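You operate a simulated robot arm through the tools that you are given. There is no shell and no other tool. Be economical: measure what you need, move in short steps, check, and stop when the job is done.

You are at the controls of a simulated robot arm. One attempt, no reset.

TASK
Turn the blue dial to 3.
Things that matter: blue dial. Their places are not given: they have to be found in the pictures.

It is judged by the outcome, as a careful person would: the job done as asked, and still so three seconds after it is handed in. It fails if anything else is knocked over, pushed out of place, dropped, spilled or broken.

THE ROBOT
A 6-joint arm with a two-finger parallel gripper, fixed in place. Base frame: the origin is at the foot of the arm, x ahead of it, y to its left, z up. Readings come in mm, degrees, newtons and seconds.
Its first joint turns from -66.0 to 66.0 degrees. Payload 2.7 kg.
Tool frame: the origin (TCP) lies between the finger pads and is the grasp point; the fingertips stand 23 mm ahead of it; z points along the fingers, y is the line along which they close. The gripper opens to 94 mm. The fingers are 38 mm wide and 10 mm thick; the gripper's body (54 by 96 mm) begins 39 mm behind the TCP.
Orientation is that of the tool frame in the base frame, as a unit quaternion [x, y, z, w]. With the fingers straight down and closing along the base's y, the tool's x points along the base's -x, its y along +y and its z along -z.

THE INTERFACE
- The arm moves only by the tool move_arm. Its argument "commands" is a list of rows, each a list of 7 numbers: the gripper command, from -1 (shut) to 1 (fully open), values between in proportion, then the shift along the base's x, y, z in units of 150 mm (1.0 is 150 mm), then the turn, a rotation vector about the base's x, y, z in units of 45 degrees (1.0 is 45 degrees). In form: [[claw, dx, dy, dz, ax, ay, az], ...]. A call has 1 to 10 rows; each row is the pose to reach, as a shift and turn from the pose commanded when the call began. A call with a number of a shift or a turn outside -1 to 1 is refused whole. A row lasts 0.2 s, in which the tool goes at most 50 mm and 8.6 degrees; a call with a longer step from one row to the next is refused whole, and so is a gripper value outside its range. Where a pose cannot be reached the arm comes as near as it can. A force on the tool above 40 N (or 10 N above the force at the start of the call, whichever is more), or a blocked arm, ends the call early, and 0.2 s more pass. Each finger travels about 45 mm/s and halts on what it meets, pressing with about 41 N; the grip force reading is that of the motor and also rises with nothing between the fingers. The clock runs only during rows and for 0.2 s after the last one: add rows that repeat a pose to give the fingers time. It gives the time, the measured TCP pose, the force on the tool (base axes), the opening and the grip force at its end, in the units of the frame above (readings bear some noise).
- Cameras (640 x 400 px; columns grow to the right, rows downward): "scene" is fixed at [83.3, -438, 1405.5]; the picture's right is [0.70, -0.71, 0.00], its down [-0.40, -0.39, -0.83] and it looks along [0.59, 0.58, -0.56] (base axes); focal length 312 px, centre (320, 200). "wrist" rides on the gripper at [-39, 0, -44] in the tool frame; the picture's right is [0.00, -1.00, 0.00], its down [0.97, 0.00, -0.24] and it looks along [0.24, 0.00, 0.97] (tool axes); focal length 218 px, centre (320, 200).
- capture(camera): a new picture of that camera. It takes no simulated time.
- locate(camera, pixels): for up to 12 pixels [column, row] of the newest picture of that camera ("zoom" is the newest enlarged one), the place [x, y, z] in the base frame of the surface seen there, good to about 2 mm. It takes no simulated time.
- inspect(camera, box): a new picture of the part [left, top, right, bottom] of that camera's present view, enlarged. It takes no simulated time.
- close_job(): hands the job in; it is judged then, once.

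Go step by step. Measure first, check grasps and placings, and put right what went wrong. The budget is 60 turns and 22 pictures, counting those below and the enlarged ones. Unless the task says otherwise, let go and move clear before handing in, and close with one line.

The tools are called as name(argument=value, ...) on one line, values as JSON. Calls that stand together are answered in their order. move_arm: Moves the arm, as the interface text tells. Its arguments: {"type":"object","properties":{"commands":{"type":"array","items":{"type":"array","items":{"type":"number"}}}},"required":["commands"]} The other tools are called the same way: capture (camera) takes a picture; locate (camera, pixels) gives the place of the surface under pixels of a picture; inspect (camera, box) takes an enlarged picture of a part of a camera's view; close_job () hands the job in.

At the start:

```text
clock: 0.0
ee_pos: [339.2, -114.1, 1207.1]
orientation: [-0.002, 1.0, 0.0, 0.0]
ft_force: [0.7, 1.0, 0.2]
gripper_width: 93.8
finger_force: 0.1
```

scene: 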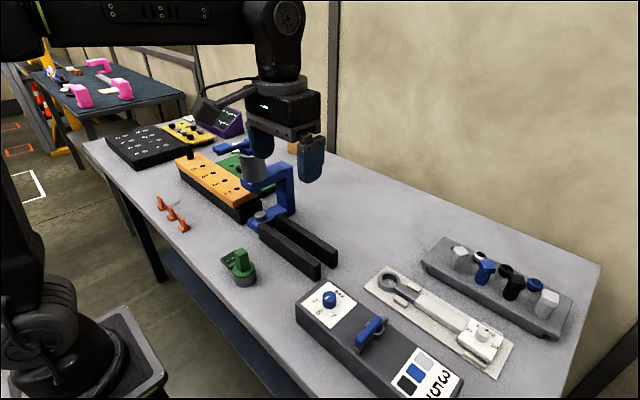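
wrist: 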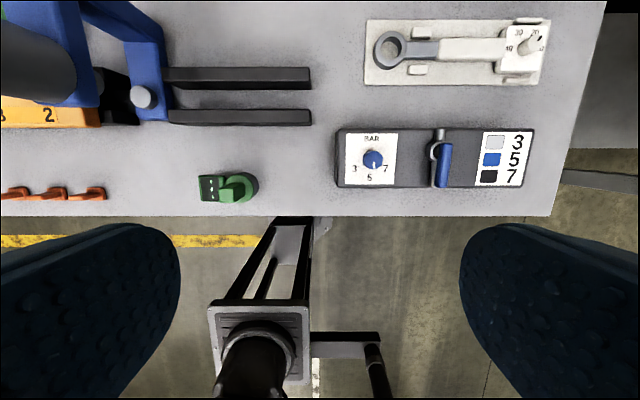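

The blue dial looks to be at wrist pixel (373,159), with a scale 3/5/7 around it. I'll enlarge it and check the scene view too.

inspect(camera="wrist", box=[330, 120, 420, 195])

inspect(camera="scene", box=[285, 270, 405, 345])

locate(camera="wrist", pixels=[[373, 159], [355, 168], [385, 167], [370, 178], [371, 140], [440, 160], [340, 135], [342, 182], [530, 180], [440, 135]])

```text
5.33 times, centred on (375, 158) of wrist
```

zoom: 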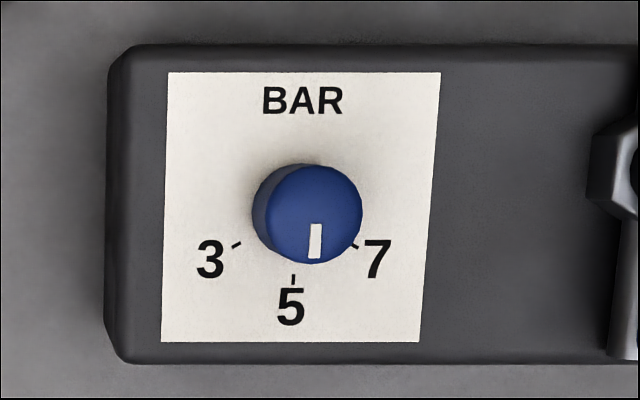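

```text
5.33 times, centred on (345, 308) of scene
```

zoom: 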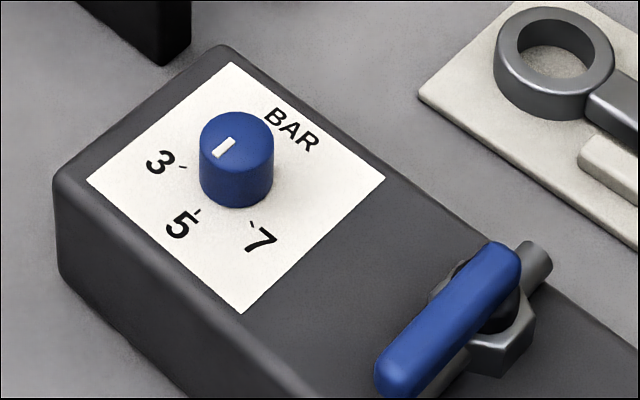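

```text
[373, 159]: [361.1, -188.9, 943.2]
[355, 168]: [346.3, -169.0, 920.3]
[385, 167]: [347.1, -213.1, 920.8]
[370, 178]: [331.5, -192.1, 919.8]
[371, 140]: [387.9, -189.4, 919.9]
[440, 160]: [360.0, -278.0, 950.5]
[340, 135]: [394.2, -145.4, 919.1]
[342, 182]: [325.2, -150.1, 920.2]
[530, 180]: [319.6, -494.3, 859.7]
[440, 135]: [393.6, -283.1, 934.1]
```

The dial is a cylinder about 29 mm across, top z≈943, panel z≈920, centre near (360, -189.5). Its mark now points at 5, and 3 lies about 60° clockwise seen from above. I'll move above it and look closer.

move_arm(commands=[[0.3, 0.035, -0.13, -0.25, 0, 0, 0], [0.3, 0.07, -0.26, -0.5, 0, 0, 0], [0.3, 0.1, -0.38, -0.7, 0, 0, 0], [0.3, 0.139, -0.503, -0.9, 0, 0, 0], [0.3, 0.139, -0.503, -0.9, 0, 0, 0], [0.3, 0.139, -0.503, -0.9, 0, 0, 0]])

capture(camera="wrist")

```text
clock: 1.4
ee_pos: [360.4, -189.2, 1072.2]
orientation: [-0.001, 1.0, 0.0, 0.001]
ft_force: [1.0, 0.3, 0.6]
gripper_width: 61.3
finger_force: 0.0
```

```text
17 pictures are left
```

wrist: 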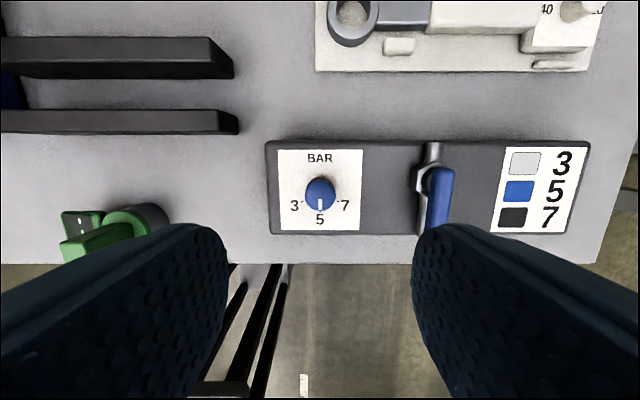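

The dial is centred at column 320, so y is right. I'll refine its x centre and rim, and check the heights of neighbours.

inspect(camera="wrist", box=[270, 145, 370, 235])

locate(camera="wrist", pixels=[[320, 188], [309, 188], [331, 188], [320, 180], [320, 197], [290, 165], [350, 225], [130, 215], [150, 212], [430, 175], [440, 200], [225, 120]])

```text
4.44 times, centred on (320, 190) of wrist
```

zoom: 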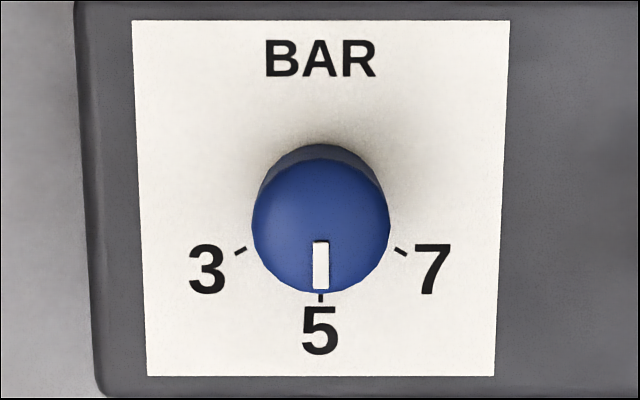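

```text
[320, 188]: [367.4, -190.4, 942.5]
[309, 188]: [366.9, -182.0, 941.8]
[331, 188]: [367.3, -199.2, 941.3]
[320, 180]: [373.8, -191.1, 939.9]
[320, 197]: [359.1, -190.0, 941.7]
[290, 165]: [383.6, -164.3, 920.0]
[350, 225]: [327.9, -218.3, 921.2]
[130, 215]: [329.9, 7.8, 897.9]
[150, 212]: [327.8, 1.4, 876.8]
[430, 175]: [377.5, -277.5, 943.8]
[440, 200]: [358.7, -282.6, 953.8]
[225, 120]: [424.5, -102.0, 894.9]
```

Dial centre is about (360, -190), diameter ≈24–27 mm, mark exactly at 5. I'll pre-turn the tool +30° and descend with fingertips at z≈926, fingers around the dial.

move_arm(commands=[[0.3, 0, -0.003, -0.15, 0, 0, 0.167], [0.3, 0, -0.003, -0.3, 0, 0, 0.333], [0.3, 0, -0.003, -0.45, 0, 0, 0.5], [0.3, 0, -0.003, -0.6, 0, 0, 0.667], [0.3, 0, -0.003, -0.7, 0, 0, 0.667], [0.3, 0, -0.003, -0.77, 0, 0, 0.667], [0.3, 0, -0.003, -0.82, 0, 0, 0.667], [0.3, 0, -0.003, -0.82, 0, 0, 0.667]])

capture(camera="wrist")

```text
clock: 3.2
ee_pos: [360.7, -190.0, 948.2]
orientation: [-0.26, 0.966, 0.0, 0.001]
ft_force: [-0.1, -0.4, 1.0]
gripper_width: 61.1
finger_force: 0.2
```

```text
15 pictures are left
```

wrist: 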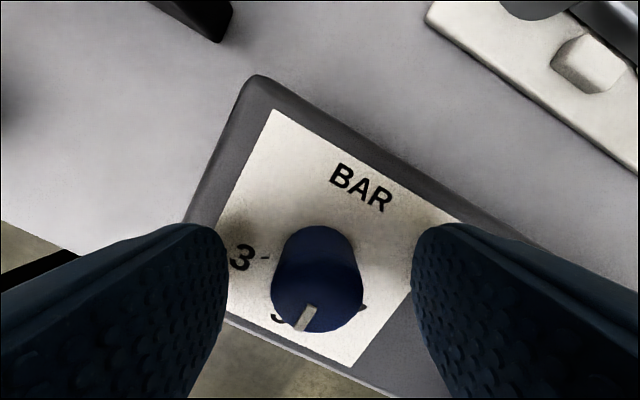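

The dial stands centred between the pads (column ~318). I'll close the fingers.

move_arm(commands=[[-0.2, 0, 0, 0, 0, 0, 0], [-0.4, 0, 0, 0, 0, 0, 0], [-0.6, 0, 0, 0, 0, 0, 0], [-0.6, 0, 0, 0, 0, 0, 0], [-0.6, 0, 0, 0, 0, 0, 0]])

```text
clock: 4.4
ee_pos: [360.8, -189.1, 948.8]
orientation: [-0.258, 0.966, 0.001, 0.0]
ft_force: [-4.2, 9.2, 1.6]
gripper_width: 25.1
finger_force: 44.8
```

The fingers hold the dial at 25.1 mm. I'll turn -60° (clockwise from above), checking at the end.

move_arm(commands=[[-0.6, 0, 0, 0, 0, 0, -0.15], [-0.6, 0, 0, 0, 0, 0, -0.3], [-0.6, 0, 0, 0, 0, 0, -0.45], [-0.6, 0, 0, 0, 0, 0, -0.6], [-0.6, 0, 0, 0, 0, 0, -0.75], [-0.6, 0, 0, 0, 0, 0, -0.9]])

capture(camera="wrist")

```text
clock: 5.8
ee_pos: [360.3, -190.7, 947.6]
orientation: [0.092, 0.996, 0.0, -0.001]
ft_force: [-12.4, 12.4, -4.2]
gripper_width: 25.4
finger_force: 44.9
```

```text
14 pictures are left
```

wrist: 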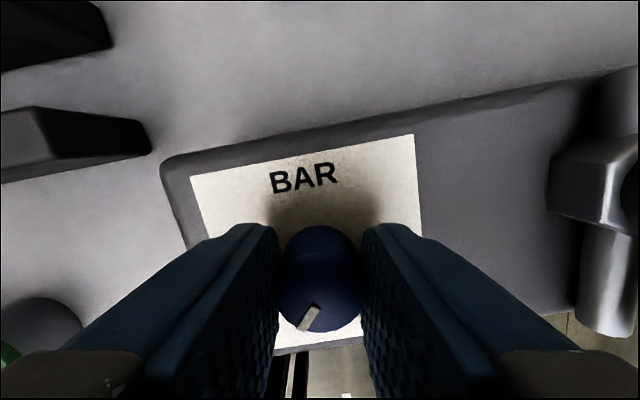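

The dial turns with the gripper, since its mark kept its place at (309,317). I'll do the remaining ~19.5°.

move_arm(commands=[[-0.6, 0, 0, 0, 0, 0, -0.15], [-0.6, 0, 0, 0, 0, 0, -0.3], [-0.6, 0, 0, 0, 0, 0, -0.433], [-0.6, 0, 0, 0, 0, 0, -0.433], [-0.6, 0, 0, 0, 0, 0, -0.433]])

```text
clock: 7.0
ee_pos: [360.8, -190.3, 948.9]
orientation: [0.259, 0.966, -0.001, 0.0]
ft_force: [-12.7, 6.9, -2.3]
gripper_width: 25.4
finger_force: 44.9
```

The tool is now at -30°, so the dial has turned 60°. I'll release, rise, then look.

move_arm(commands=[[-0.3, 0, 0, 0, 0, 0, 0], [0, 0, 0, 0, 0, 0, 0], [0.3, 0, 0, 0, 0, 0, 0], [0.3, 0, 0, 0, 0, 0, 0], [0.3, 0, 0, 0.1, 0, 0, 0], [0.3, 0, 0, 0.3, 0, 0, 0.17], [0.3, 0, 0, 0.5, 0, 0, 0.34], [0.3, 0, 0, 0.7, 0, 0, 0.5], [0.3, 0, 0, 0.8, 0, 0, 0.667], [0.3, 0, 0, 0.8, 0, 0, 0.667]])

inspect(camera="wrist", box=[270, 145, 370, 235])

capture(camera="scene")

```text
clock: 9.2
ee_pos: [361.4, -190.3, 1068.6]
orientation: [-0.002, 1.0, 0.0, 0.002]
ft_force: [1.1, -1.1, -0.1]
gripper_width: 61.0
finger_force: 0.1
```

```text
4.44 times, centred on (320, 190) of wrist
```

zoom: 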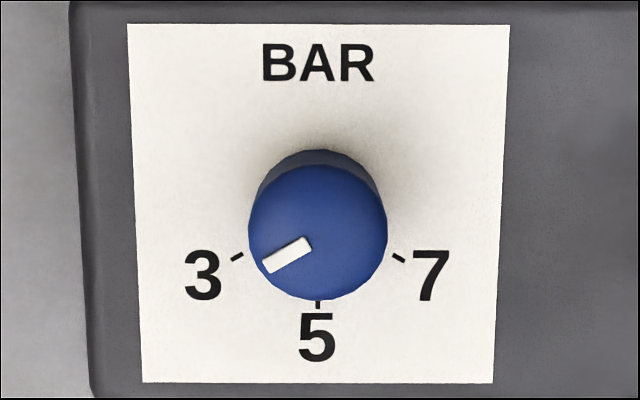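

```text
12 pictures are left
```

scene: 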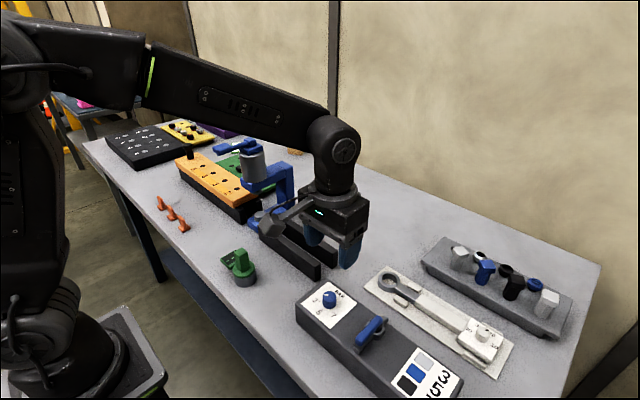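

The mark now points along the 3 tick. Something grey near scene pixel (272,222) deserves a look, to be sure it's only part of the arm or the fixture.

inspect(camera="scene", box=[225, 135, 385, 285])

capture(camera="wrist")

```text
2.67 times, centred on (305, 210) of scene
```

zoom: 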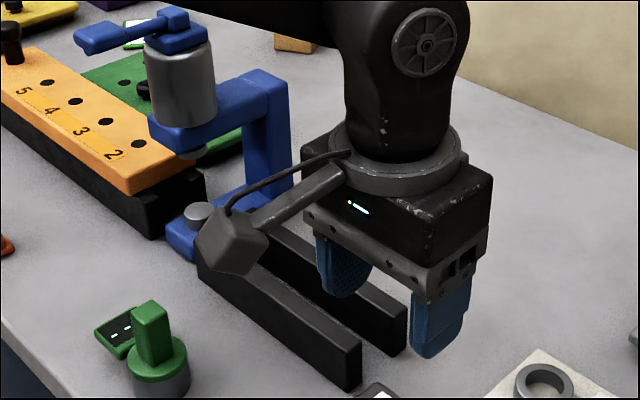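

```text
10 pictures are left
```

wrist: 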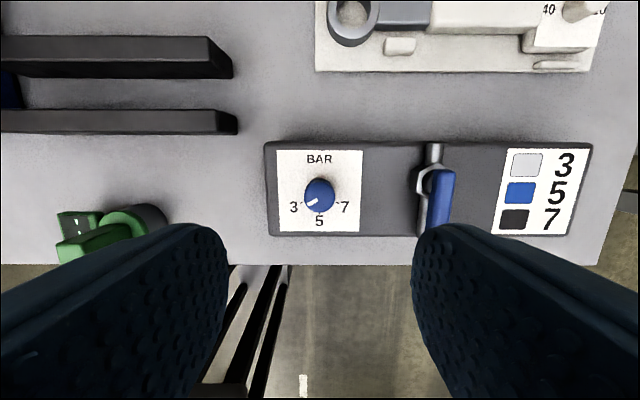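

The grey part is the arm's own wrist camera. The lever and panel haven't moved, the mark points at 3 and the gripper is clear, so I'm handing in.

close_job()

```text
The job is handed in.
```

The blue dial now points at 3; I let go, moved the gripper clear, saw nothing else disturbed in the final pictures, and handed the job in.
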